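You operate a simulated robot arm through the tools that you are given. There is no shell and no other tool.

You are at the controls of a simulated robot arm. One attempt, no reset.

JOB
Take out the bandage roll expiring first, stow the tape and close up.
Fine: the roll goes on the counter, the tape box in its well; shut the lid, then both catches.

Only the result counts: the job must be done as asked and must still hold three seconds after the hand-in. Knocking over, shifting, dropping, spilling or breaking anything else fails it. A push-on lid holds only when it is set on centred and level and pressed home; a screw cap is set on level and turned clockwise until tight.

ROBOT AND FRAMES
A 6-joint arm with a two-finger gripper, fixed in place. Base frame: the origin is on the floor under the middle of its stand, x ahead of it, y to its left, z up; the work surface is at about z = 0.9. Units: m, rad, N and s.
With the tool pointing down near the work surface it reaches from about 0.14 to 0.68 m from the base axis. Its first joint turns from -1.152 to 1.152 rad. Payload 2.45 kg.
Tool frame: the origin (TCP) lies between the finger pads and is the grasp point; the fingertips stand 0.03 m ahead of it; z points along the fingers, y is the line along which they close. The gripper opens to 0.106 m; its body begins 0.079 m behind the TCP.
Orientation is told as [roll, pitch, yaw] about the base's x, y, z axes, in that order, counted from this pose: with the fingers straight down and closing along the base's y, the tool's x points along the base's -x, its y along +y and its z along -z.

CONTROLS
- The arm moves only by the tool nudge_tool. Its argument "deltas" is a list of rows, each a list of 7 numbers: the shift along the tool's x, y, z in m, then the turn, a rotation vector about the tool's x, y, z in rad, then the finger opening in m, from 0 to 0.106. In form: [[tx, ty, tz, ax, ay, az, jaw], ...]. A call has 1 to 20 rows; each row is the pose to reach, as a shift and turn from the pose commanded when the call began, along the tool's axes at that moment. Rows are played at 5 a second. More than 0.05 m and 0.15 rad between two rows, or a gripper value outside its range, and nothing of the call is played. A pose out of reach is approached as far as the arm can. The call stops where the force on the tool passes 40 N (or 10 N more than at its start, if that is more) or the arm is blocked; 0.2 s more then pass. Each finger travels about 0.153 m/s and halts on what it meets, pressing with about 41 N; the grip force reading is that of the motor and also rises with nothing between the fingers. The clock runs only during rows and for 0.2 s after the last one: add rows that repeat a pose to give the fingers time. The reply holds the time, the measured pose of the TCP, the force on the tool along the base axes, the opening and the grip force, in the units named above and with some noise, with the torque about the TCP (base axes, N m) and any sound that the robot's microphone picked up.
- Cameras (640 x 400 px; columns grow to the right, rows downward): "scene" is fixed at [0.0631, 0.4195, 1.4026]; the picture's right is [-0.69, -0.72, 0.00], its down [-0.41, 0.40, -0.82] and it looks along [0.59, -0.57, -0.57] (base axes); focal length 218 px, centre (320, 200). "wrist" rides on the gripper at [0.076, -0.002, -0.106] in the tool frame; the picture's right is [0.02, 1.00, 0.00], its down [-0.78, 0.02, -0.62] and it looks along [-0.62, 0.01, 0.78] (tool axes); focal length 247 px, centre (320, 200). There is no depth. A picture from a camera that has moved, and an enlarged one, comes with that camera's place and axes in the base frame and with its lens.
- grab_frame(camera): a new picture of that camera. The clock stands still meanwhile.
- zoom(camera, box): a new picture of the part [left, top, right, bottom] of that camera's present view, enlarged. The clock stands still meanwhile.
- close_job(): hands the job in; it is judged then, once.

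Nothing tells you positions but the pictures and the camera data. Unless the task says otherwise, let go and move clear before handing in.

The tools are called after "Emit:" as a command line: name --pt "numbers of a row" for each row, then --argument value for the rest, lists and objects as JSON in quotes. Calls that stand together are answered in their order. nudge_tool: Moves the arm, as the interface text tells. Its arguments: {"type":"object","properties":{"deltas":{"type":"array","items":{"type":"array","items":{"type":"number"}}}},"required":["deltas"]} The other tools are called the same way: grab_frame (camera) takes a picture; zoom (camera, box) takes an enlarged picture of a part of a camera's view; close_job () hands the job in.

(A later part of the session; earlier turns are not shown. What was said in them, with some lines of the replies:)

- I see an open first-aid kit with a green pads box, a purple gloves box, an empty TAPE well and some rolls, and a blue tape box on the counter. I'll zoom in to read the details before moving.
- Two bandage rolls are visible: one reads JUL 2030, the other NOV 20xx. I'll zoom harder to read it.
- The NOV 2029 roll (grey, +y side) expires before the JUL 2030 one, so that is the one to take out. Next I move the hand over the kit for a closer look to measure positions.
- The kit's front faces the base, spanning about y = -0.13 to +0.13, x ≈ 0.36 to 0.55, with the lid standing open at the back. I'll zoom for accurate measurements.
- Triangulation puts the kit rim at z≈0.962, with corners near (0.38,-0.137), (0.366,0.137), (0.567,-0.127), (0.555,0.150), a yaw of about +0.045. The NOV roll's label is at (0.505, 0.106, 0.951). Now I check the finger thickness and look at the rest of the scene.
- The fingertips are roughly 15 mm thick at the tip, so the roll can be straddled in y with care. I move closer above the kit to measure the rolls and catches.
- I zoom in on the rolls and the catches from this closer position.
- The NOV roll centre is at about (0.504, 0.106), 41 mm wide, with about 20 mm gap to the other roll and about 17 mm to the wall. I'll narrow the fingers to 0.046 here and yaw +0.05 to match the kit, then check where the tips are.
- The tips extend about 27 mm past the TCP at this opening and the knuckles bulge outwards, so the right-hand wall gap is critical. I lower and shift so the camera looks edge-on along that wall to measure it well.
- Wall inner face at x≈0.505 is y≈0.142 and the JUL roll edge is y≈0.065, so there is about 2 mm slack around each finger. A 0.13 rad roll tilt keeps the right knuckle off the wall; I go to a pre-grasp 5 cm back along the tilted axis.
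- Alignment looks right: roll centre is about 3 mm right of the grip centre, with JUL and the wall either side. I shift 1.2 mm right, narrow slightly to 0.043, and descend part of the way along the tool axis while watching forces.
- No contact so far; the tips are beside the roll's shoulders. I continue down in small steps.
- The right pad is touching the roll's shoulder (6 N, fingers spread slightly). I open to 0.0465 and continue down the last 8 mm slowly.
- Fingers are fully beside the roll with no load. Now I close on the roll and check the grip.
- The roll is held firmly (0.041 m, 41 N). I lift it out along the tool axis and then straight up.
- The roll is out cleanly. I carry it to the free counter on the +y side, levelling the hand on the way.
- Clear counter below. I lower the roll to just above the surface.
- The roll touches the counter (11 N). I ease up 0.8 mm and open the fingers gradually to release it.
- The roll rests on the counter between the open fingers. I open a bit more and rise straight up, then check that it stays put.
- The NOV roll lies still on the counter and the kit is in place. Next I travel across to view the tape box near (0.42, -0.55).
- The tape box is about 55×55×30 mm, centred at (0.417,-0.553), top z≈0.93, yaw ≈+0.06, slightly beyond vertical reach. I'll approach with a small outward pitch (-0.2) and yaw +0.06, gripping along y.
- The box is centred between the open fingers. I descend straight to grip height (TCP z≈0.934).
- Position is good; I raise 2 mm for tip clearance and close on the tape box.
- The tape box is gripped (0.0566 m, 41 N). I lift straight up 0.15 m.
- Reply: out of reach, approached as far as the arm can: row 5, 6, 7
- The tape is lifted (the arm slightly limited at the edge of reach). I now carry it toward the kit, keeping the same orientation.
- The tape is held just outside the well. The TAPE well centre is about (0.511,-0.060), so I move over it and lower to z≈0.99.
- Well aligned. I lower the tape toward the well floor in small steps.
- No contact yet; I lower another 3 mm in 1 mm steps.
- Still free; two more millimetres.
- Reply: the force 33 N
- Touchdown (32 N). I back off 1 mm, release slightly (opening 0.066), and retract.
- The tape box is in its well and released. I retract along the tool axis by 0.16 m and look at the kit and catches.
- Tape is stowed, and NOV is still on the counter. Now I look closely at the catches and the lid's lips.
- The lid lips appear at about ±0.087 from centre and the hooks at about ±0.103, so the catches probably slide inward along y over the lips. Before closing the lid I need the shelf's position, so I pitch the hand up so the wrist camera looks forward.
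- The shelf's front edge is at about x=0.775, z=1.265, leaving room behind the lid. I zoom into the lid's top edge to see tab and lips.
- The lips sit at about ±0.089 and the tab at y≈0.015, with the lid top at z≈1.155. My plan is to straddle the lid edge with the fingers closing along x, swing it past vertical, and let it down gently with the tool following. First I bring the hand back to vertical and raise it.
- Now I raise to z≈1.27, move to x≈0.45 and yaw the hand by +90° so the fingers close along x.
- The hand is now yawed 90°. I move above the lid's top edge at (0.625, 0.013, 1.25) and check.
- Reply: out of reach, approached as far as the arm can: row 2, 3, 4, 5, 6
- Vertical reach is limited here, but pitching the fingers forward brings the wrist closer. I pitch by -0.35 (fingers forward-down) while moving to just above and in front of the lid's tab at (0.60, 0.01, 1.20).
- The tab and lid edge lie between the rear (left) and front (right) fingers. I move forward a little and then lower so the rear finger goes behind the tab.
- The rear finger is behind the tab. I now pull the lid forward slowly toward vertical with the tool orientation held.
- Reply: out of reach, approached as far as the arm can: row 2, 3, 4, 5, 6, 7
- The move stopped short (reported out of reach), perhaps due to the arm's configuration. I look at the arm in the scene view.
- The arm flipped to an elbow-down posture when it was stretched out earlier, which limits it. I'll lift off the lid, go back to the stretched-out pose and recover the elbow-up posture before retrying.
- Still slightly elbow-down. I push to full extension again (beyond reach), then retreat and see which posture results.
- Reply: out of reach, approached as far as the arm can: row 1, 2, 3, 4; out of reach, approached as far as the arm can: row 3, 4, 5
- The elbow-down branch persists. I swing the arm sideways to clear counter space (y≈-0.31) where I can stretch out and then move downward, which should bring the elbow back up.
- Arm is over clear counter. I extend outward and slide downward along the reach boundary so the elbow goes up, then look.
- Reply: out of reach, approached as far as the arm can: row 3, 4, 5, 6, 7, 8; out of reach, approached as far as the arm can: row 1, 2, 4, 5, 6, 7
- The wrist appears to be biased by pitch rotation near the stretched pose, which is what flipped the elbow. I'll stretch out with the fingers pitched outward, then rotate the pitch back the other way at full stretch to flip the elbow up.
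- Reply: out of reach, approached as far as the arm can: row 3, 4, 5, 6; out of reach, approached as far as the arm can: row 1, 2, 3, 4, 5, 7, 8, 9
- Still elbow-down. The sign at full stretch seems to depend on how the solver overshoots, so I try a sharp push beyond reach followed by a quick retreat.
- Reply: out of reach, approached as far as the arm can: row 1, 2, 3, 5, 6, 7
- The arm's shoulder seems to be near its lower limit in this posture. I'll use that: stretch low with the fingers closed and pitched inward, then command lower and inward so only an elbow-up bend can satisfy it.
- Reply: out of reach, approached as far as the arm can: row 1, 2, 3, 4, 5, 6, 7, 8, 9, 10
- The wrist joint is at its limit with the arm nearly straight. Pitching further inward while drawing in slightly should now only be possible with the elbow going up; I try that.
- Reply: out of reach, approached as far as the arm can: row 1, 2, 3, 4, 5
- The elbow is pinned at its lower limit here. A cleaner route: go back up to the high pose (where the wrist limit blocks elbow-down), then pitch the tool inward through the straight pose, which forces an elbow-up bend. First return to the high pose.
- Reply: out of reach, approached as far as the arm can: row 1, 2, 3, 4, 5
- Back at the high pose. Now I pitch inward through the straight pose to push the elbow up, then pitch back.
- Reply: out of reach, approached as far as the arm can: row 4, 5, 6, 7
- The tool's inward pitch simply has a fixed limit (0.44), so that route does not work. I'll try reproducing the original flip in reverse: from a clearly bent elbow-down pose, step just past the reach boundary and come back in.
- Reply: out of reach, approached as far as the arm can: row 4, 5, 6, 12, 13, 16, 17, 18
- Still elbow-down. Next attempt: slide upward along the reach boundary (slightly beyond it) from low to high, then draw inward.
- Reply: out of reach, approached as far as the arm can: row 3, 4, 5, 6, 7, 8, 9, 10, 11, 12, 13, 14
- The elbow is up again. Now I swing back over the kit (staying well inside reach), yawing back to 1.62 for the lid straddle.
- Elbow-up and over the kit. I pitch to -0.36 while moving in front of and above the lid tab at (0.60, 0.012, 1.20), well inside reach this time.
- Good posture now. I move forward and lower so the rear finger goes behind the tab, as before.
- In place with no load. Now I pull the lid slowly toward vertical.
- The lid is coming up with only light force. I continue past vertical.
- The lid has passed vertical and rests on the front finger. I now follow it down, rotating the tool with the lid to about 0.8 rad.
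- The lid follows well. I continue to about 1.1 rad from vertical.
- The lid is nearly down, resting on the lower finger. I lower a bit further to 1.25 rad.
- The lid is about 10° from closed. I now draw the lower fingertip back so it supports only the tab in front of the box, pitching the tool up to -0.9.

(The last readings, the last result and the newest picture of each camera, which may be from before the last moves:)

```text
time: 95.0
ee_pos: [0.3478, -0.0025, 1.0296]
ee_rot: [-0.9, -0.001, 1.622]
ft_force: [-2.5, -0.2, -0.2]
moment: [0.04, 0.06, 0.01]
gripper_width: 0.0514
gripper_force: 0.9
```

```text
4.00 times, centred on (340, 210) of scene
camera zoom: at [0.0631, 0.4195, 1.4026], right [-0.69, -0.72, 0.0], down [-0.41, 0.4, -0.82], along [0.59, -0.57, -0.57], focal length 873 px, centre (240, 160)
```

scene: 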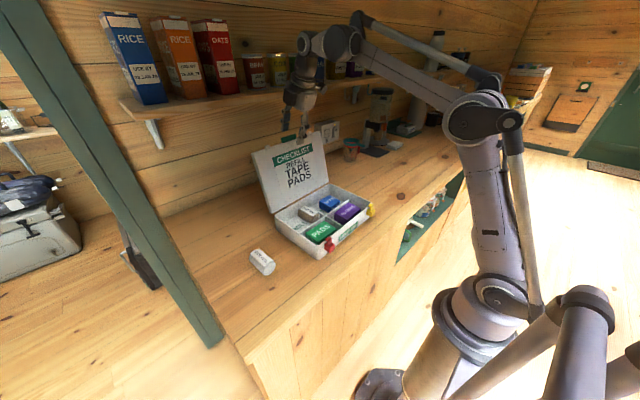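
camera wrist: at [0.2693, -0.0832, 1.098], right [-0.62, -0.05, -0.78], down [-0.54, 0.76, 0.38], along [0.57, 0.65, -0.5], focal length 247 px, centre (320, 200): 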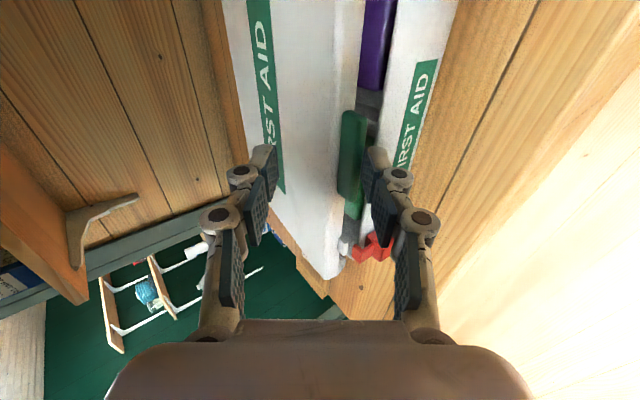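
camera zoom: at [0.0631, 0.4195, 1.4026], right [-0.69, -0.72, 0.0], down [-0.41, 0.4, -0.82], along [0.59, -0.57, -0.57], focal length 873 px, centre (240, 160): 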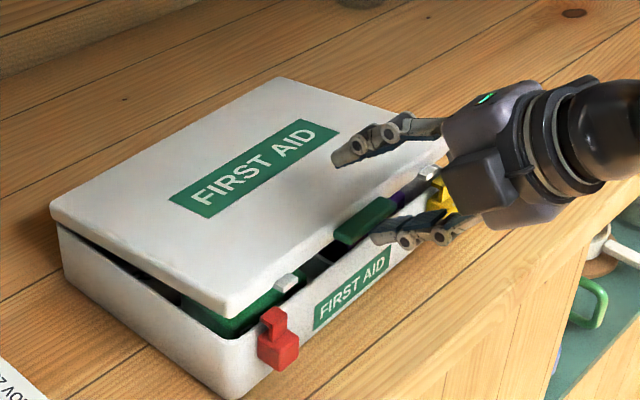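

The tab rests on the lower fingertip. I lower straight down so the lid closes gently.

Emit:
nudge_tool --pt "0 0.0047 0.0037 0 0 0 0.05" --pt "0 0.0094 0.0074 0 0 0 0.05" --pt "0 0.0141 0.0112 0 0 0 0.05" --pt "0 0.0188 0.0149 0 0 0 0.05" --pt "0 0.0235 0.0186 0 0 0 0.05" --pt "0 0.0235 0.0186 0 0 0 0.05"

Emit:
grab_frame --camera "wrist"

Emit:
zoom --camera "scene" --box '[280, 160, 400, 260]'

```text
time: 96.4
ee_pos: [0.3485, -0.0015, 1.0011]
ee_rot: [-0.899, -0.002, 1.62]
ft_force: [-9.3, 3.9, 2.1]
moment: [0.13, 0.27, 0.03]
gripper_width: 0.0559
gripper_force: 3.4
```

```text
taken
camera wrist: at [0.2684, -0.0828, 1.0677], right [-0.62, -0.05, -0.78], down [-0.54, 0.76, 0.38], along [0.57, 0.65, -0.5], focal length 247 px, centre (320, 200)
```

wrist: 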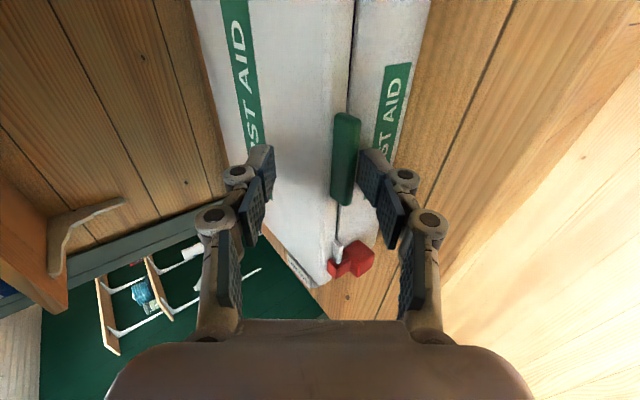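

```text
4.00 times, centred on (340, 210) of scene
camera zoom: at [0.0629, 0.4196, 1.4026], right [-0.69, -0.72, 0.0], down [-0.41, 0.4, -0.82], along [0.59, -0.57, -0.57], focal length 873 px, centre (240, 160)
```

zoom: 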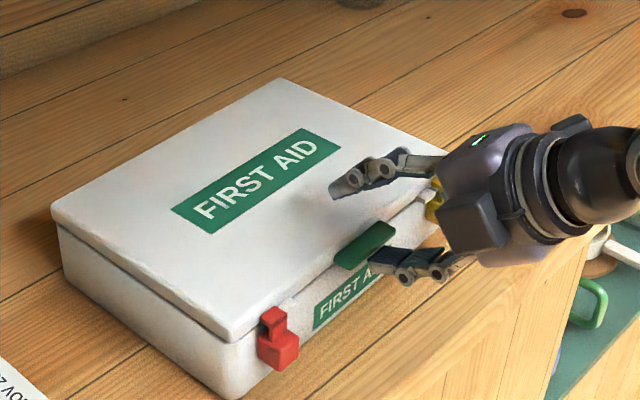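

The lid is down; the fingertip is pressing lightly on the front wall, so I back straight off in -x.

Emit:
nudge_tool --pt "0 0.0062 -0.0078 0 0 0 0.05" --pt "0 0.0125 -0.0157 0 0 0 0.05" --pt "0 0.0187 -0.0235 0 0 0 0.05" --pt "0 0.0187 -0.0235 0 0 0 0.05"

Emit:
grab_frame --camera "wrist"

Emit:
zoom --camera "scene" --box '[270, 150, 400, 260]'

```text
time: 97.4
ee_pos: [0.3174, -0.0024, 1.0013]
ee_rot: [-0.901, -0.001, 1.621]
ft_force: [-0.6, 0.2, 0.7]
moment: [-0.01, 0.05, -0.01]
gripper_width: 0.0502
gripper_force: 0.1
```

```text
taken
camera wrist: at [0.2384, -0.0839, 1.0685], right [-0.62, -0.05, -0.78], down [-0.54, 0.76, 0.37], along [0.57, 0.65, -0.5], focal length 247 px, centre (320, 200)
```

wrist: 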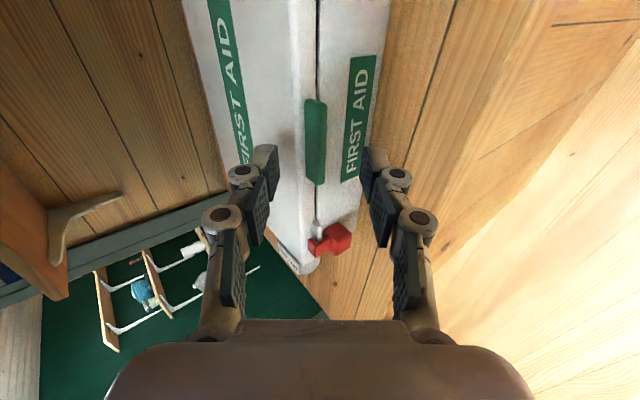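

```text
3.64 times, centred on (335, 205) of scene
camera zoom: at [0.0631, 0.4195, 1.4026], right [-0.69, -0.72, 0.0], down [-0.41, 0.4, -0.82], along [0.59, -0.57, -0.57], focal length 794 px, centre (266, 182)
```

zoom: 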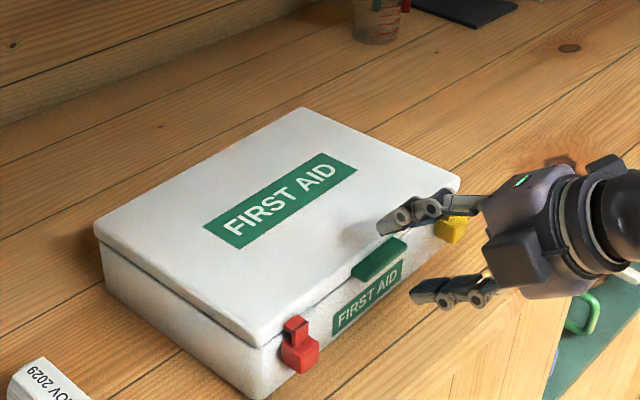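

The lid is closed and the kit hasn't moved. I raise the hand clear and return it to vertical.

Emit:
nudge_tool --pt "0 -0.0204 -0.0226 0 0 0 0.05" --pt "0 -0.0408 -0.0452 0 0 0 0.05" --pt "0 -0.0612 -0.0677 0 0 0 0.05" --pt "0 -0.0816 -0.0903 0 0 0 0.05" --pt "0 -0.0816 -0.0903 -0.13 0 0 0.04" --pt "0 -0.0816 -0.0903 -0.26 0 0 0.03" --pt "0 -0.0816 -0.0903 -0.39 0 0 0.02" --pt "0 -0.0816 -0.0903 -0.52 0 0 0.01" --pt "0 -0.0816 -0.0903 -0.65 0 0 0.0" --pt "0 -0.0816 -0.0903 -0.78 0 0 0.0" --pt "0 -0.0816 -0.0903 -0.9 0 0 0.0" --pt "0 -0.0816 -0.0903 -0.9 0 0 0.0"

Emit:
grab_frame --camera "wrist"

Emit:
zoom --camera "scene" --box '[270, 150, 400, 260]'

```text
time: 100.0
ee_pos: [0.2982, -0.005, 1.1218]
ee_rot: [0.002, -0.002, 1.622]
ft_force: [-0.4, -0.8, -0.6]
moment: [-0.01, 0.01, -0.01]
gripper_width: 0.0001
gripper_force: 28.5
out of reach, approached as far as the arm can: row 2, 3, 4
```

```text
taken
camera wrist: at [0.3036, -0.0811, 1.2274], right [-1.0, -0.07, 0.0], down [-0.05, 0.78, 0.62], along [-0.05, 0.62, -0.78], focal length 247 px, centre (320, 200)
```

wrist: 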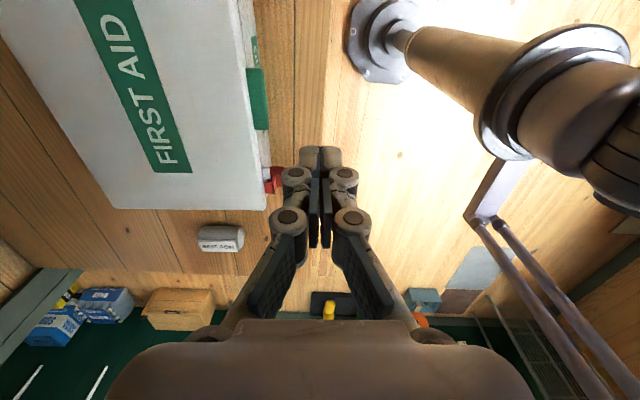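

```text
3.64 times, centred on (335, 205) of scene
camera zoom: at [0.0632, 0.4195, 1.4026], right [-0.69, -0.72, 0.0], down [-0.41, 0.4, -0.82], along [0.59, -0.57, -0.57], focal length 794 px, centre (266, 182)
```

zoom: 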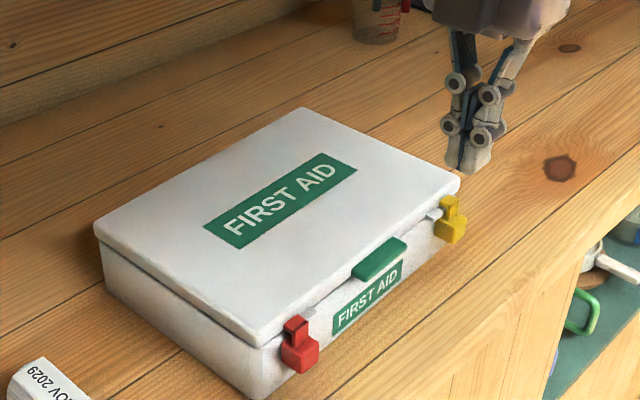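

Clear view now. I zoom in on both catches with the lid closed.

Emit:
zoom --camera "scene" --box '[320, 225, 368, 260]'

Emit:
zoom --camera "scene" --box '[360, 190, 400, 225]'

Emit:
zoom --camera "wrist" --box '[220, 140, 300, 210]'

```text
11.43 times, centred on (344, 242) of scene
camera zoom: at [0.0632, 0.4195, 1.4026], right [-0.69, -0.72, 0.0], down [-0.41, 0.4, -0.82], along [0.59, -0.57, -0.57], focal length 2494 px, centre (46, -286)
```

zoom: 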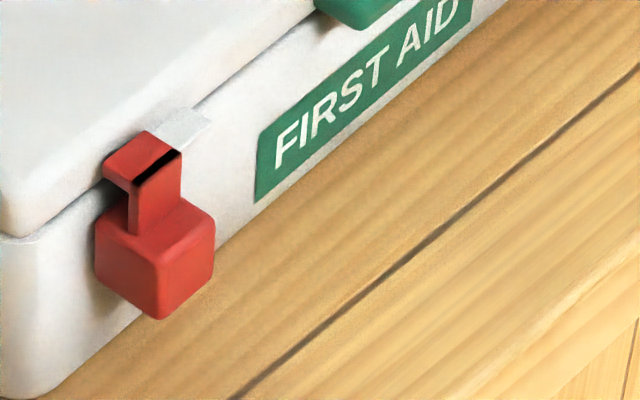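

```text
11.43 times, centred on (380, 208) of scene
camera zoom: at [0.0632, 0.4195, 1.4026], right [-0.69, -0.72, 0.0], down [-0.41, 0.4, -0.82], along [0.59, -0.57, -0.57], focal length 2494 px, centre (-366, 114)
```

zoom: 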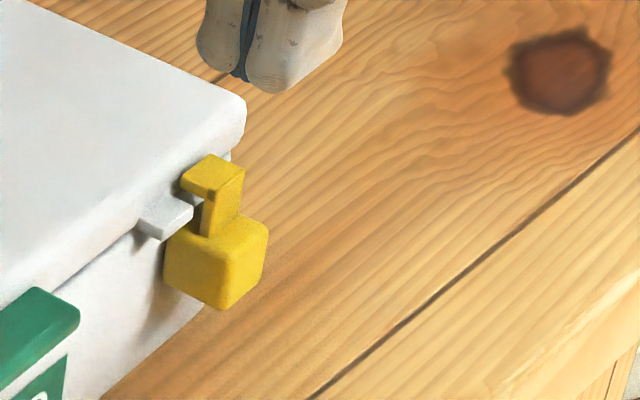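

```text
5.71 times, centred on (260, 175) of wrist
camera zoom: at [0.3036, -0.0811, 1.2274], right [-1.0, -0.07, 0.0], down [-0.05, 0.78, 0.62], along [-0.05, 0.62, -0.78], focal length 1411 px, centre (663, 343)
```

zoom: 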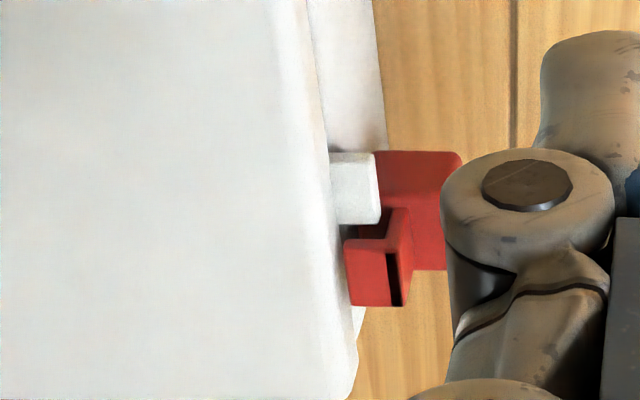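

Confirmed: each lip sits just inside its hook, so the red catch must slide toward -y and the yellow toward +y. I bring the closed fingertips above the outer side of the red catch.

Emit:
nudge_tool --pt "-0.037 -0.0114 0.0 0 0 0 0.0" --pt "-0.074 -0.0228 0.01 0 0 0 0.0" --pt "-0.111 -0.0341 0.035 0 0 0 0.0" --pt "-0.1479 -0.0455 0.062 0 0 0 0.0" --pt "-0.1479 -0.0455 0.062 0 0 0 0.0"

Emit:
grab_frame --camera "wrist"

Emit:
zoom --camera "scene" --box '[270, 180, 400, 270]'

```text
time: 101.2
ee_pos: [0.3361, 0.1473, 1.0585]
ee_rot: [-0.001, -0.003, 1.621]
ft_force: [0.7, -0.6, 0.2]
moment: [-0.02, -0.02, 0.01]
gripper_width: 0.0
gripper_force: 28.8
```

```text
taken
camera wrist: at [0.3405, 0.071, 1.1655], right [-1.0, -0.07, 0.0], down [-0.06, 0.78, 0.62], along [-0.05, 0.62, -0.78], focal length 247 px, centre (320, 200)
```

wrist: 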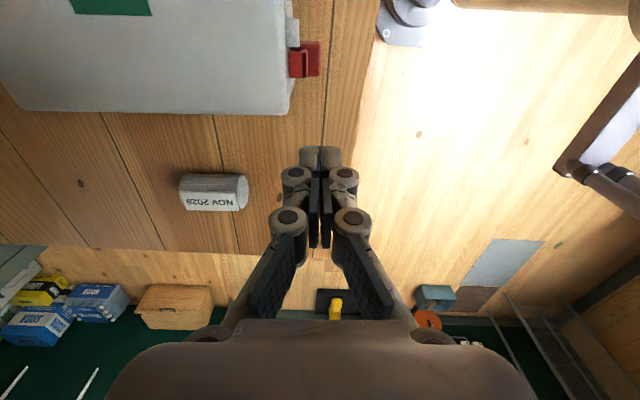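

```text
4.44 times, centred on (335, 225) of scene
camera zoom: at [0.0631, 0.4195, 1.4026], right [-0.69, -0.72, 0.0], down [-0.41, 0.4, -0.82], along [0.59, -0.57, -0.57], focal length 970 px, centre (253, 89)
```

zoom: 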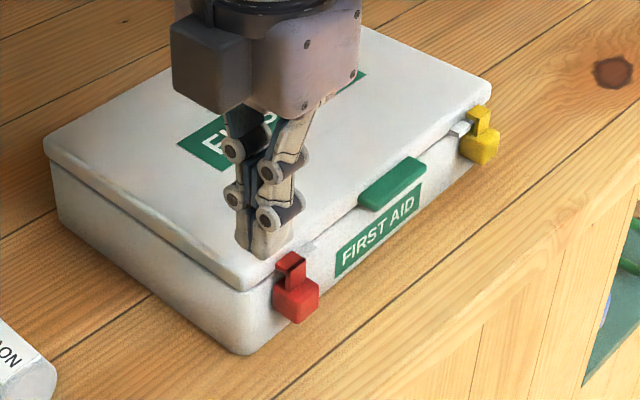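

Block outer face at y≈0.116, x≈0.337–0.357. I lower the fingertips beside it.

Emit:
nudge_tool --pt "0 -0.001 0.025 0 0 0 0.0" --pt "0 -0.001 0.05 0 0 0 0.0" --pt "0 -0.001 0.07 0 0 0 0.0" --pt "0 -0.001 0.0865 0 0 0 0.0" --pt "0 -0.001 0.0865 0 0 0 0.0"

Emit:
zoom --camera "scene" --box '[290, 190, 390, 270]'

Emit:
zoom --camera "wrist" --box '[260, 60, 400, 180]'

```text
time: 102.4
ee_pos: [0.3384, 0.1479, 0.9723]
ee_rot: [-0.001, -0.002, 1.622]
ft_force: [-0.4, 0.4, -0.2]
moment: [0.0, -0.04, 0.0]
gripper_width: 0.0001
gripper_force: 28.8
```

```text
5.00 times, centred on (340, 230) of scene
camera zoom: at [0.0631, 0.4195, 1.4026], right [-0.69, -0.72, 0.0], down [-0.41, 0.4, -0.82], along [0.59, -0.57, -0.57], focal length 1091 px, centre (220, 50)
```

zoom: 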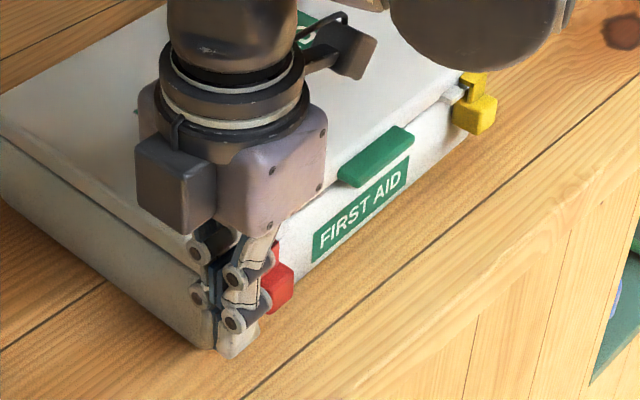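

```text
3.33 times, centred on (330, 120) of wrist
camera zoom: at [0.3427, 0.0698, 1.0786], right [-1.0, -0.07, 0.0], down [-0.06, 0.78, 0.62], along [-0.05, 0.62, -0.78], focal length 823 px, centre (287, 467)
```

zoom: 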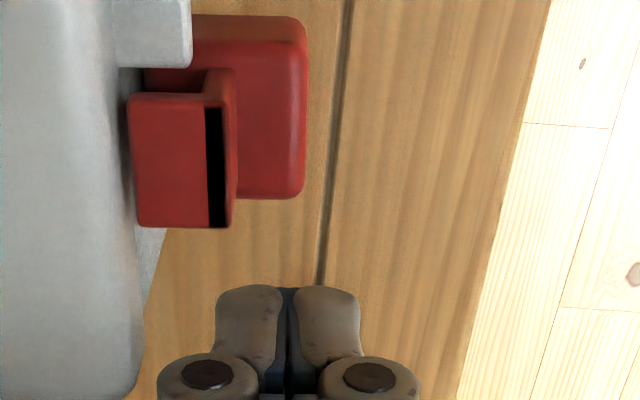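

Fingers are beside the red block. I push in -y gradually to slide the catch over its lip.

Emit:
nudge_tool --pt "0.008 0.003 0 0 0 0 0.0" --pt "0.016 0.003 0 0 0 0 0.0" --pt "0.021 0.003 0 0 0 0 0.0" --pt "0.025 0.003 0 0 0 0 0.0" --pt "0.028 0.003 0 0 0 0 0.0" --pt "0.028 0.003 0 0 0 0 0.0"

Emit:
zoom --camera "wrist" --box '[260, 60, 400, 180]'

Emit:
zoom --camera "scene" --box '[290, 190, 390, 270]'

```text
time: 103.8
ee_pos: [0.337, 0.1182, 0.9727]
ee_rot: [-0.001, -0.001, 1.62]
ft_force: [0.0, 0.3, -0.3]
moment: [-0.01, -0.01, -0.03]
gripper_width: 0.0
gripper_force: 28.7
```

```text
3.33 times, centred on (330, 120) of wrist
camera zoom: at [0.3406, 0.0407, 1.0791], right [-1.0, -0.07, 0.0], down [-0.06, 0.78, 0.62], along [-0.04, 0.62, -0.78], focal length 823 px, centre (287, 467)
```

zoom: 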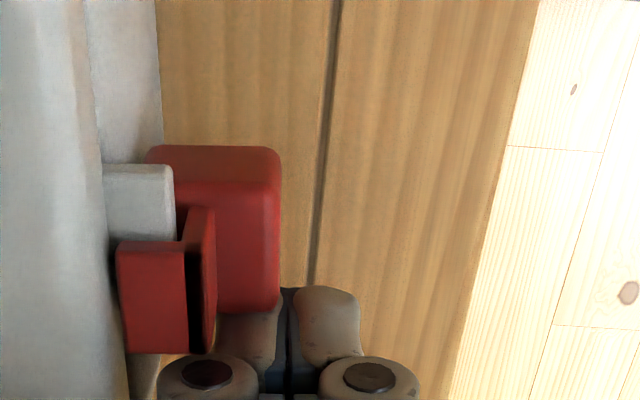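

```text
5.00 times, centred on (340, 230) of scene
camera zoom: at [0.0632, 0.4195, 1.4026], right [-0.69, -0.72, 0.0], down [-0.41, 0.4, -0.82], along [0.59, -0.57, -0.57], focal length 1091 px, centre (220, 50)
```

zoom: 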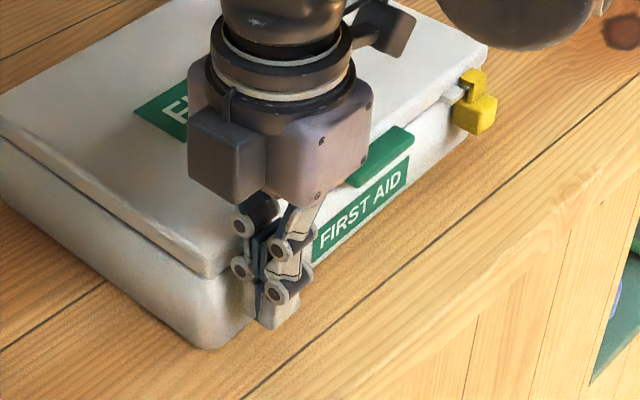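

The catch appears to be moving freely. I continue pushing in small steps.

Emit:
nudge_tool --pt "0.003 0 0 0 0 0 0.0" --pt "0.006 0 0 0 0 0 0.0" --pt "0.008 0 0 0 0 0 0.0" --pt "0.008 0 0 0 0 0 0.0"

Emit:
zoom --camera "wrist" --box '[260, 60, 400, 180]'

```text
time: 104.8
ee_pos: [0.3351, 0.1091, 0.9723]
ee_rot: [0.001, 0.0, 1.621]
ft_force: [0.7, 0.3, -0.2]
moment: [0.0, -0.01, 0.01]
gripper_width: 0.0
gripper_force: 28.6
```

```text
3.33 times, centred on (330, 120) of wrist
camera zoom: at [0.3408, 0.0329, 1.0787], right [-1.0, -0.07, 0.0], down [-0.06, 0.78, 0.62], along [-0.04, 0.62, -0.78], focal length 823 px, centre (287, 467)
```

zoom: 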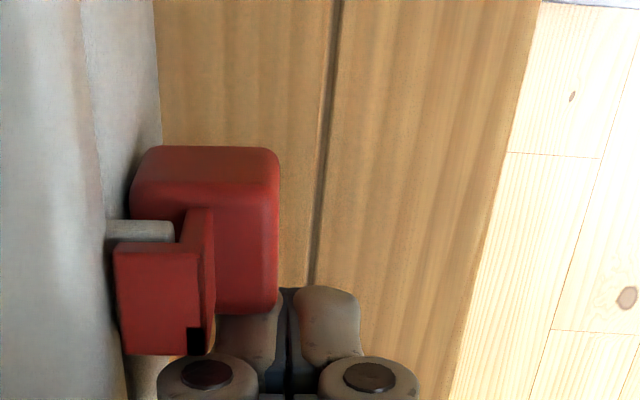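

The hook is sliding over the lip. I keep pushing until it meets a stop.

Emit:
nudge_tool --pt "0.002 0 0 0 0 0 0.0" --pt "0.004 0 0 0 0 0 0.0" --pt "0.006 0 0 0 0 0 0.0" --pt "0.006 0 0 0 0 0 0.0"

Emit:
zoom --camera "wrist" --box '[260, 60, 400, 180]'

```text
time: 105.8
ee_pos: [0.3368, 0.105, 0.972]
ee_rot: [0.002, -0.005, 1.625]
ft_force: [-3.3, 12.7, 2.5]
moment: [0.27, 0.02, -0.02]
gripper_width: 0.0
gripper_force: 28.7
```

```text
3.33 times, centred on (330, 120) of wrist
camera zoom: at [0.3412, 0.0278, 1.0789], right [-1.0, -0.07, 0.0], down [-0.06, 0.78, 0.62], along [-0.05, 0.62, -0.78], focal length 823 px, centre (287, 467)
```

zoom: 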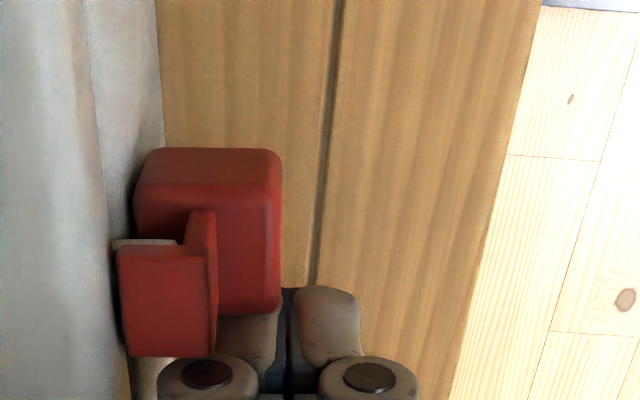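

Resistance rises to 13 N: the catch seems at its stop, with the hook over the lip. I check whether the kit moved and whether the catch is fully home.

Emit:
zoom --camera "scene" --box '[270, 150, 400, 260]'

Emit:
grab_frame --camera "wrist"

```text
3.64 times, centred on (335, 205) of scene
camera zoom: at [0.063, 0.4198, 1.4025], right [-0.69, -0.72, 0.0], down [-0.41, 0.4, -0.82], along [0.59, -0.57, -0.57], focal length 794 px, centre (266, 182)
```

zoom: 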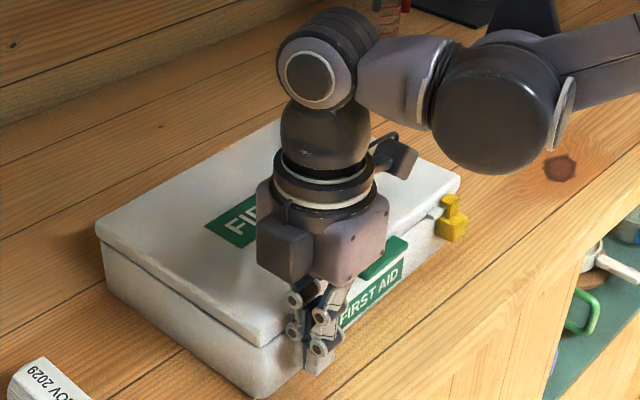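

```text
taken
camera wrist: at [0.3412, 0.0278, 1.0789], right [-1.0, -0.07, 0.0], down [-0.06, 0.78, 0.62], along [-0.05, 0.62, -0.78], focal length 247 px, centre (320, 200)
```

wrist: 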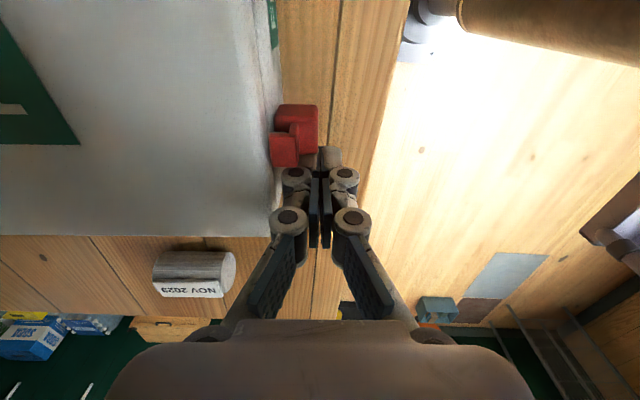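

The kit is essentially in place. I back off and look at the red catch unobstructed.

Emit:
nudge_tool --pt "-0.01 0 0 0 0 0 0.0" --pt "-0.03 0.002 0 0 0 0 0.0" --pt "-0.035 0.002 -0.03 0 0 0 0.0" --pt "-0.035 0.005 -0.07 0 0 0 0.0" --pt "-0.01 0.02 -0.1 0 0 0 0.0" --pt "0.03 0.03 -0.12 0 0 0 0.0" --pt "0.07 0.03 -0.12 0 0 0 0.0" --pt "0.11 0.03 -0.12 0 0 0 0.0" --pt "0.11 0.03 -0.12 0 0 0 0.0"

Emit:
zoom --camera "scene" --box '[270, 150, 400, 260]'

Emit:
zoom --camera "scene" --box '[320, 225, 368, 260]'

Emit:
grab_frame --camera "wrist"

```text
time: 107.8
ee_pos: [0.3123, -0.009, 1.0922]
ee_rot: [0.0, -0.003, 1.622]
ft_force: [-0.7, -0.6, 0.0]
moment: [0.02, -0.02, 0.0]
gripper_width: 0.0
gripper_force: 28.4
```

```text
3.64 times, centred on (335, 205) of scene
camera zoom: at [0.0632, 0.4195, 1.4026], right [-0.69, -0.72, 0.0], down [-0.41, 0.4, -0.82], along [0.59, -0.57, -0.57], focal length 794 px, centre (266, 182)
```

zoom: 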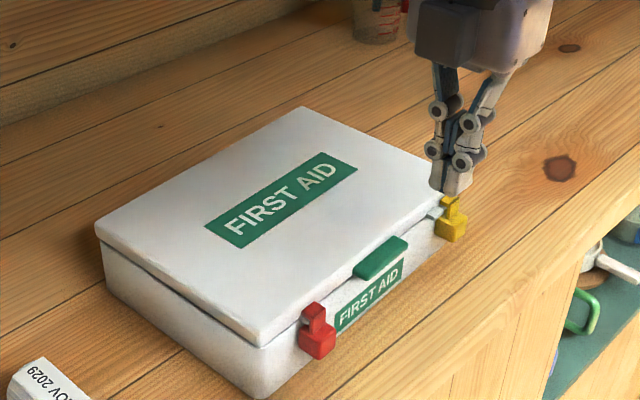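

```text
11.43 times, centred on (344, 242) of scene
camera zoom: at [0.0632, 0.4195, 1.4026], right [-0.69, -0.72, 0.0], down [-0.41, 0.4, -0.82], along [0.59, -0.57, -0.57], focal length 2494 px, centre (46, -286)
```

zoom: 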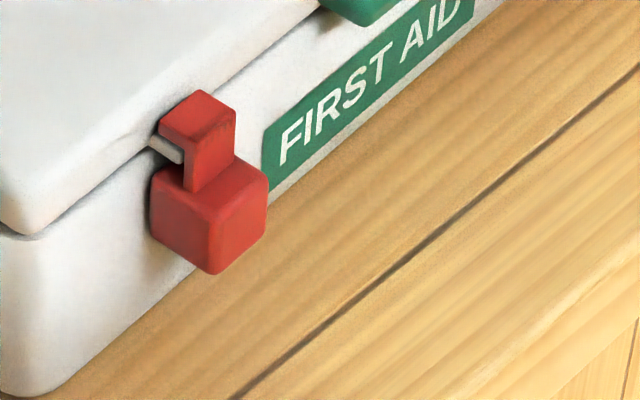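

```text
taken
camera wrist: at [0.3165, -0.086, 1.199], right [-1.0, -0.07, 0.0], down [-0.06, 0.78, 0.62], along [-0.05, 0.62, -0.78], focal length 247 px, centre (320, 200)
```

wrist: 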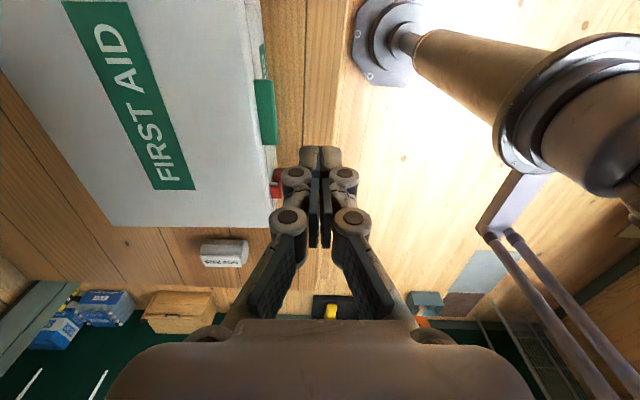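

The red hook now fully covers its lip. Next I move the closed fingertips above the outer side of the yellow catch.

Emit:
nudge_tool --pt "0.036 -0.007 0.005 0 0 0 0.0" --pt "0.0713 -0.0139 0.01 0 0 0 0.0" --pt "0.107 -0.0208 0.02 0 0 0 0.0" --pt "0.1426 -0.0278 0.03 0 0 0 0.0" --pt "0.1426 -0.0278 0.03 0 0 0 0.0"

Emit:
grab_frame --camera "wrist"

Emit:
zoom --camera "scene" --box '[330, 150, 420, 230]'

```text
time: 109.0
ee_pos: [0.3459, -0.1491, 1.061]
ee_rot: [0.0, -0.002, 1.621]
ft_force: [0.4, 0.9, 0.4]
moment: [0.05, -0.01, 0.02]
gripper_width: 0.0
gripper_force: 28.9
```

```text
taken
camera wrist: at [0.3514, -0.2266, 1.1669], right [-1.0, -0.07, 0.0], down [-0.06, 0.78, 0.62], along [-0.05, 0.62, -0.78], focal length 247 px, centre (320, 200)
```

wrist: 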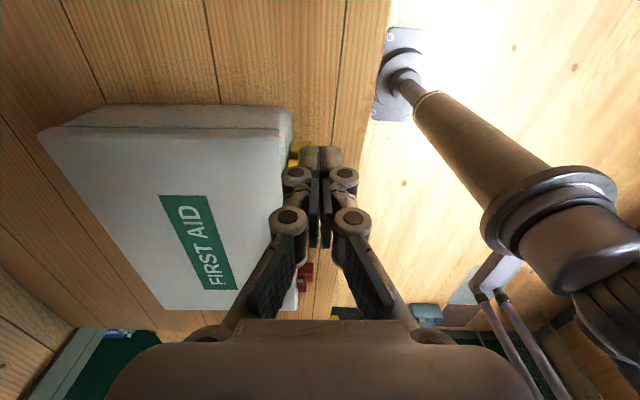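

```text
5.00 times, centred on (375, 190) of scene
camera zoom: at [0.0632, 0.4195, 1.4026], right [-0.69, -0.72, 0.0], down [-0.41, 0.4, -0.82], along [0.59, -0.57, -0.57], focal length 1091 px, centre (45, 250)
```

zoom: 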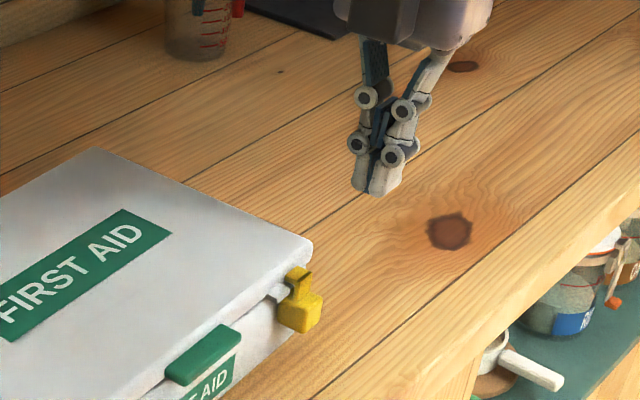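

Outer face of the yellow catch is at y≈-0.12; the fingers are about 18 mm outside it. I lower beside it.

Emit:
nudge_tool --pt "0 0 0.025 0 0 0 0.0" --pt "0 0 0.05 0 0 0 0.0" --pt "0 0 0.07 0 0 0 0.0" --pt "0 0 0.089 0 0 0 0.0" --pt "0 0 0.089 0 0 0 0.0"

Emit:
zoom --camera "scene" --box '[330, 160, 420, 240]'

Emit:
zoom --camera "wrist" --box '[240, 100, 400, 220]'

```text
time: 110.2
ee_pos: [0.3481, -0.1487, 0.9721]
ee_rot: [0.0, -0.002, 1.622]
ft_force: [0.3, 0.5, 0.3]
moment: [0.0, 0.02, -0.02]
gripper_width: 0.0
gripper_force: 28.6
```

```text
5.00 times, centred on (375, 200) of scene
camera zoom: at [0.0631, 0.4195, 1.4026], right [-0.69, -0.72, 0.0], down [-0.41, 0.4, -0.82], along [0.59, -0.57, -0.57], focal length 1091 px, centre (45, 200)
```

zoom: 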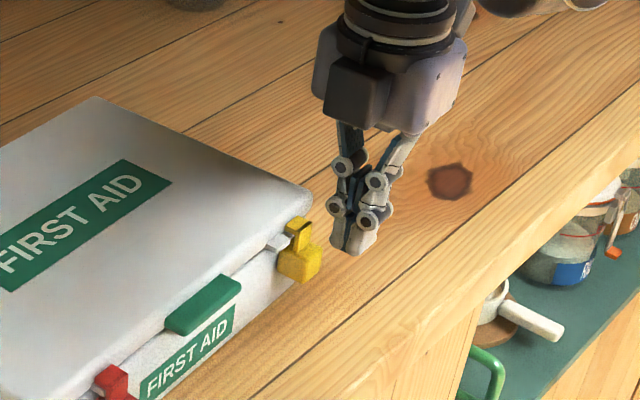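

```text
3.33 times, centred on (320, 160) of wrist
camera zoom: at [0.3522, -0.2265, 1.0793], right [-1.0, -0.07, 0.0], down [-0.06, 0.78, 0.62], along [-0.05, 0.62, -0.78], focal length 823 px, centre (320, 333)
```

zoom: 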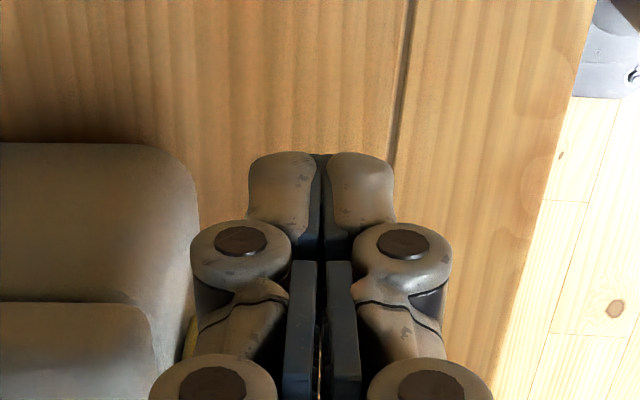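

Beside the yellow block now. I push in +y gradually.

Emit:
nudge_tool --pt "-0.008 0 0 0 0 0 0.0" --pt "-0.016 0 0 0 0 0 0.0" --pt "-0.021 0 0 0 0 0 0.0" --pt "-0.026 0 0 0 0 0 0.0" --pt "-0.031 0 0 0 0 0 0.0" --pt "-0.031 0 0 0 0 0 0.0"

Emit:
zoom --camera "scene" --box '[330, 160, 420, 240]'

Emit:
zoom --camera "scene" --box '[360, 190, 400, 225]'

```text
time: 111.6
ee_pos: [0.346, -0.1171, 0.9731]
ee_rot: [-0.001, -0.002, 1.621]
ft_force: [0.5, -0.1, 0.2]
moment: [-0.03, 0.01, -0.01]
gripper_width: 0.0
gripper_force: 28.7
```

```text
5.00 times, centred on (375, 200) of scene
camera zoom: at [0.0631, 0.4195, 1.4026], right [-0.69, -0.72, 0.0], down [-0.41, 0.4, -0.82], along [0.59, -0.57, -0.57], focal length 1091 px, centre (45, 200)
```

zoom: 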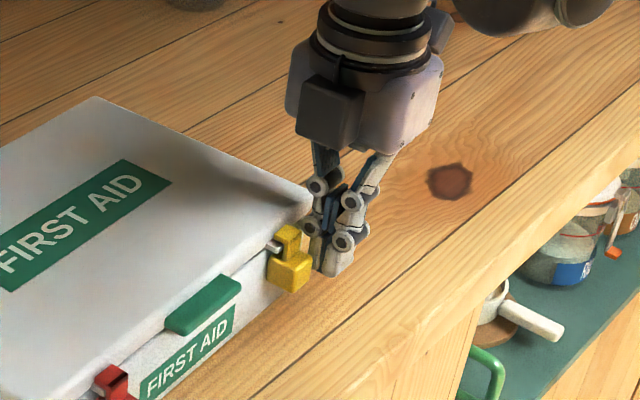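

```text
11.43 times, centred on (380, 208) of scene
camera zoom: at [0.0631, 0.4195, 1.4026], right [-0.69, -0.72, 0.0], down [-0.41, 0.4, -0.82], along [0.59, -0.57, -0.57], focal length 2494 px, centre (-366, 114)
```

zoom: 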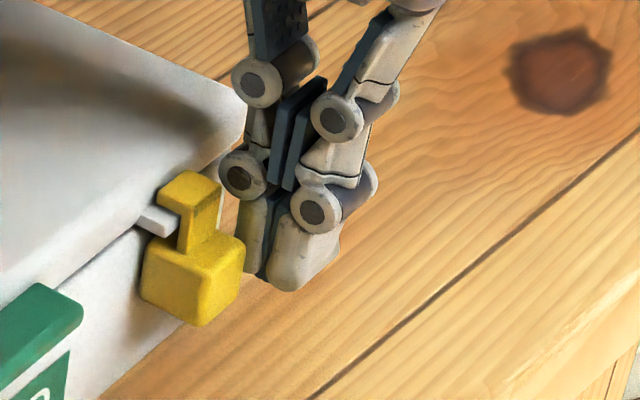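

The yellow hook is sliding over its lip. I continue in small steps until it reaches its stop.

Emit:
nudge_tool --pt "-0.002 0 0 0 0 0 0.0" --pt "-0.004 0 0 0 0 0 0.0" --pt "-0.006 0 0 0 0 0 0.0" --pt "-0.006 0 0 0 0 0 0.0"

Emit:
zoom --camera "scene" --box '[360, 190, 400, 225]'

```text
time: 112.6
ee_pos: [0.3461, -0.1123, 0.9738]
ee_rot: [0.002, 0.001, 1.622]
ft_force: [-0.5, -3.7, 1.7]
moment: [-0.06, -0.01, -0.06]
gripper_width: 0.0002
gripper_force: 28.2
```

```text
11.43 times, centred on (380, 208) of scene
camera zoom: at [0.0632, 0.4194, 1.4027], right [-0.69, -0.72, 0.0], down [-0.41, 0.4, -0.82], along [0.59, -0.57, -0.57], focal length 2494 px, centre (-366, 114)
```

zoom: 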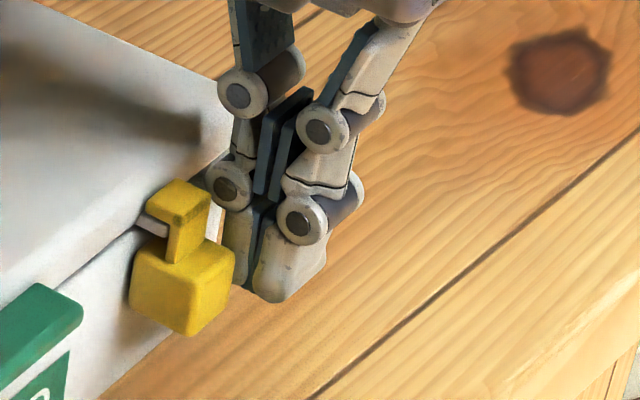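

Emit:
nudge_tool --pt "-0.0015 0 0 0 0 0 0.0" --pt "-0.003 0 0 0 0 0 0.0" --pt "-0.003 0 0 0 0 0 0.0"

Emit:
zoom --camera "scene" --box '[360, 190, 400, 225]'

```text
time: 113.4
ee_pos: [0.3445, -0.1093, 0.9732]
ee_rot: [0.004, -0.001, 1.622]
ft_force: [1.8, -11.4, 2.5]
moment: [-0.26, -0.03, -0.11]
gripper_width: 0.0
gripper_force: 28.4
```

```text
11.43 times, centred on (380, 208) of scene
camera zoom: at [0.0632, 0.4192, 1.4027], right [-0.69, -0.72, 0.0], down [-0.41, 0.4, -0.82], along [0.59, -0.57, -0.57], focal length 2494 px, centre (-366, 114)
```

zoom: 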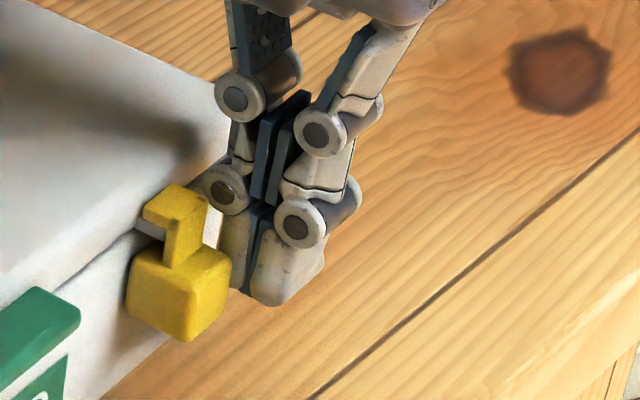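

The yellow catch is at its stop (11 N), same as the red. I back off sideways, rise, and inspect everything.

Emit:
nudge_tool --pt "0.01 0 0 0 0 0 0.0" --pt "0.03 0.002 0 0 0 0 0.0" --pt "0.035 0.004 -0.03 0 0 0 0.0" --pt "0.04 0.006 -0.07 0 0 0 0.0" --pt "0.06 0.01 -0.11 0 0 0 0.0" --pt "0.08 0.01 -0.15 0 0 0 0.0" --pt "0.08 0.01 -0.15 0 0 0 0.0"

Emit:
zoom --camera "scene" --box '[270, 150, 400, 260]'

Emit:
zoom --camera "scene" --box '[360, 190, 400, 225]'

Emit:
zoom --camera "scene" --box '[320, 225, 368, 260]'

Emit:
grab_frame --camera "scene"

```text
time: 115.0
ee_pos: [0.3417, -0.188, 1.125]
ee_rot: [0.001, -0.002, 1.62]
ft_force: [1.0, -0.3, 0.5]
moment: [0.01, 0.02, 0.01]
gripper_width: 0.0
gripper_force: 28.6
```

```text
3.64 times, centred on (335, 205) of scene
camera zoom: at [0.0632, 0.4195, 1.4026], right [-0.69, -0.72, 0.0], down [-0.41, 0.4, -0.82], along [0.59, -0.57, -0.57], focal length 794 px, centre (266, 182)
```

zoom: 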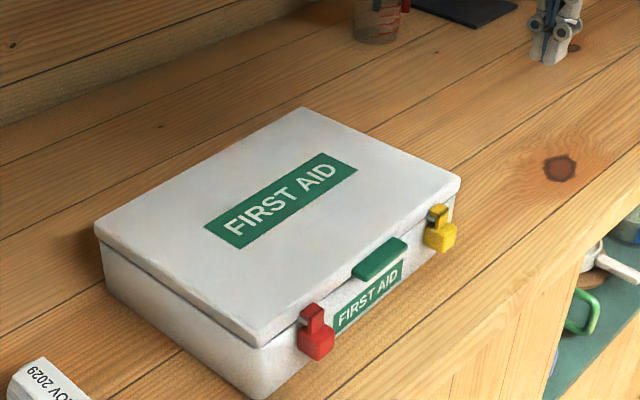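

```text
11.43 times, centred on (380, 208) of scene
camera zoom: at [0.0632, 0.4195, 1.4026], right [-0.69, -0.72, 0.0], down [-0.41, 0.4, -0.82], along [0.59, -0.57, -0.57], focal length 2494 px, centre (-366, 114)
```

zoom: 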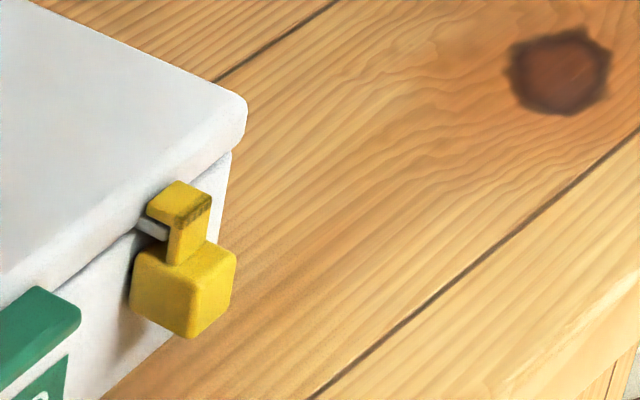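

```text
11.43 times, centred on (344, 242) of scene
camera zoom: at [0.0632, 0.4195, 1.4026], right [-0.69, -0.72, 0.0], down [-0.41, 0.4, -0.82], along [0.59, -0.57, -0.57], focal length 2494 px, centre (46, -286)
```

zoom: 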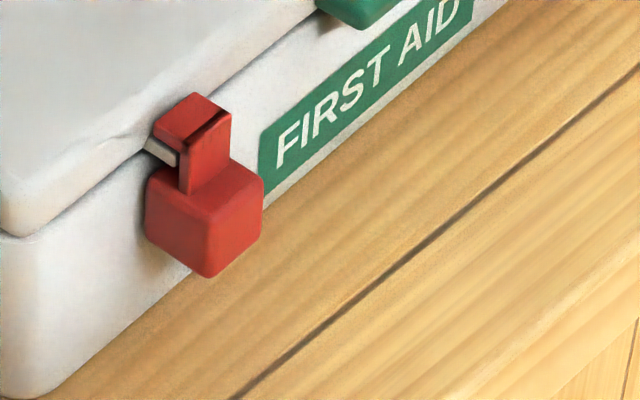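

```text
taken
```

scene: 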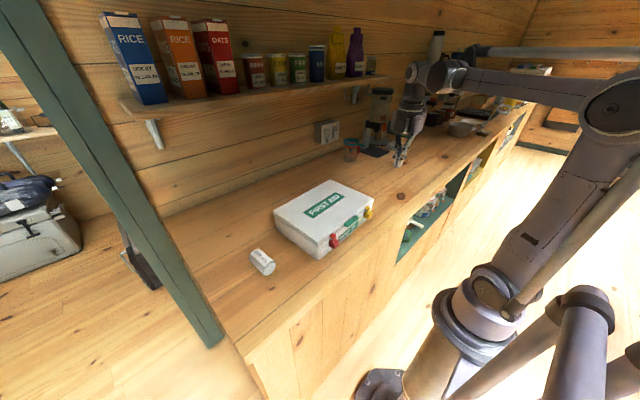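

Both hooks sit over their lips, the lid is level, the roll is on the counter and the kit is in place. I move the arm clear, open the fingers, and take a last look.

Emit:
nudge_tool --pt "0 0.01 -0.03 0 0 0 0.02" --pt "-0.01 0.02 -0.06 0 0 0 0.05" --pt "-0.02 0.03 -0.09 0 0 0 0.08" --pt "-0.03 0.04 -0.12 0 0 0 0.1" --pt "-0.03 0.04 -0.14 0 0 0 0.1" --pt "-0.03 0.04 -0.14 0 0 0 0.1" --pt "-0.03 0.04 -0.14 0 0 0 0.1" --pt "-0.03 0.04 -0.14 0 0 0 0.1"

Emit:
grab_frame --camera "wrist"

Emit:
zoom --camera "scene" --box '[230, 150, 400, 280]'

Emit:
zoom --camera "scene" --box '[320, 195, 384, 260]'

```text
time: 116.8
ee_pos: [0.2975, -0.1624, 1.2621]
ee_rot: [0.0, -0.002, 1.621]
ft_force: [0.0, 0.7, -0.2]
moment: [0.01, -0.01, 0.02]
gripper_width: 0.1
gripper_force: 0.0
```

```text
taken
camera wrist: at [0.3028, -0.239, 1.369], right [-1.0, -0.07, 0.0], down [-0.06, 0.78, 0.62], along [-0.05, 0.62, -0.78], focal length 247 px, centre (320, 200)
```

wrist: 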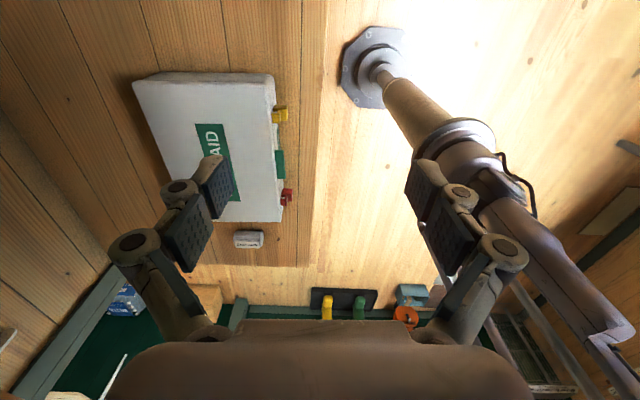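

```text
3.08 times, centred on (315, 215) of scene
camera zoom: at [0.0631, 0.4195, 1.4026], right [-0.69, -0.72, 0.0], down [-0.41, 0.4, -0.82], along [0.59, -0.57, -0.57], focal length 672 px, centre (335, 154)
```

zoom: 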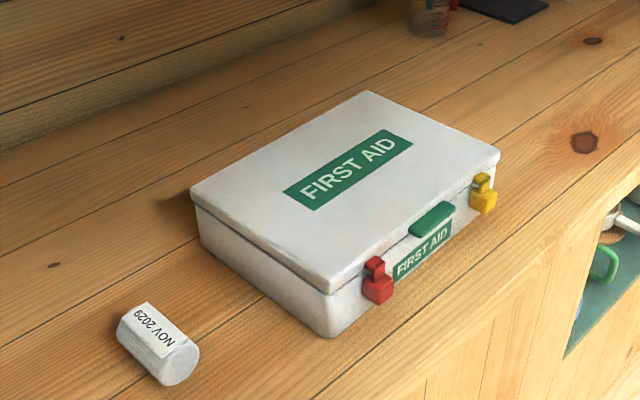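

```text
6.15 times, centred on (352, 228) of scene
camera zoom: at [0.0631, 0.4195, 1.4026], right [-0.69, -0.72, 0.0], down [-0.41, 0.4, -0.82], along [0.59, -0.57, -0.57], focal length 1343 px, centre (123, 31)
```

zoom: 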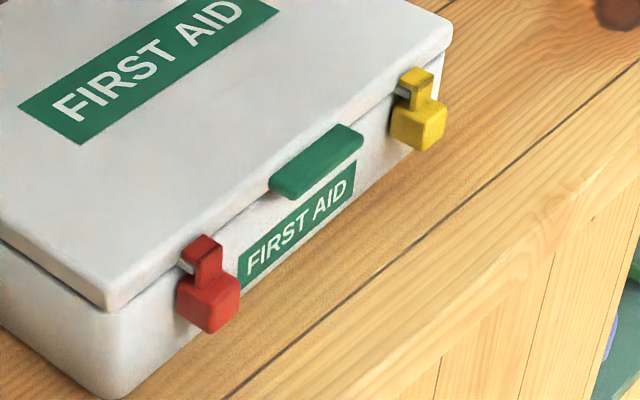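

The kit is shut with both catches over their lips, the NOV 2029 roll is lying on the counter, and the tape is inside its well. The arm is clear, so I hand in the job.

Emit:
close_job

```text
The job is handed in.
```

The job is handed in. The bandage roll marked NOV 2029, which expires before the JUL 2030 one, is lying on the counter to the +y side of the kit. The tape box is in its well, the lid is shut, and both catches are pushed to their stops with the hooks over the lid's lips.

Two small movements happened along the way:
- **JUL 2030 roll:** it moved about 4 mm inside its well while I gripped the other roll.
- **Kit:** it shifted about 2 mm when I pushed the red catch home. Pushing the yellow one from the other side moved it back slightly.

I heard no click from either catch. I judged them home from the resistance at the stop (11–13 N) and from the pictures. After the lid closed I could not look inside again; the tape was in its well and the rest of the contents in place when I last saw them.
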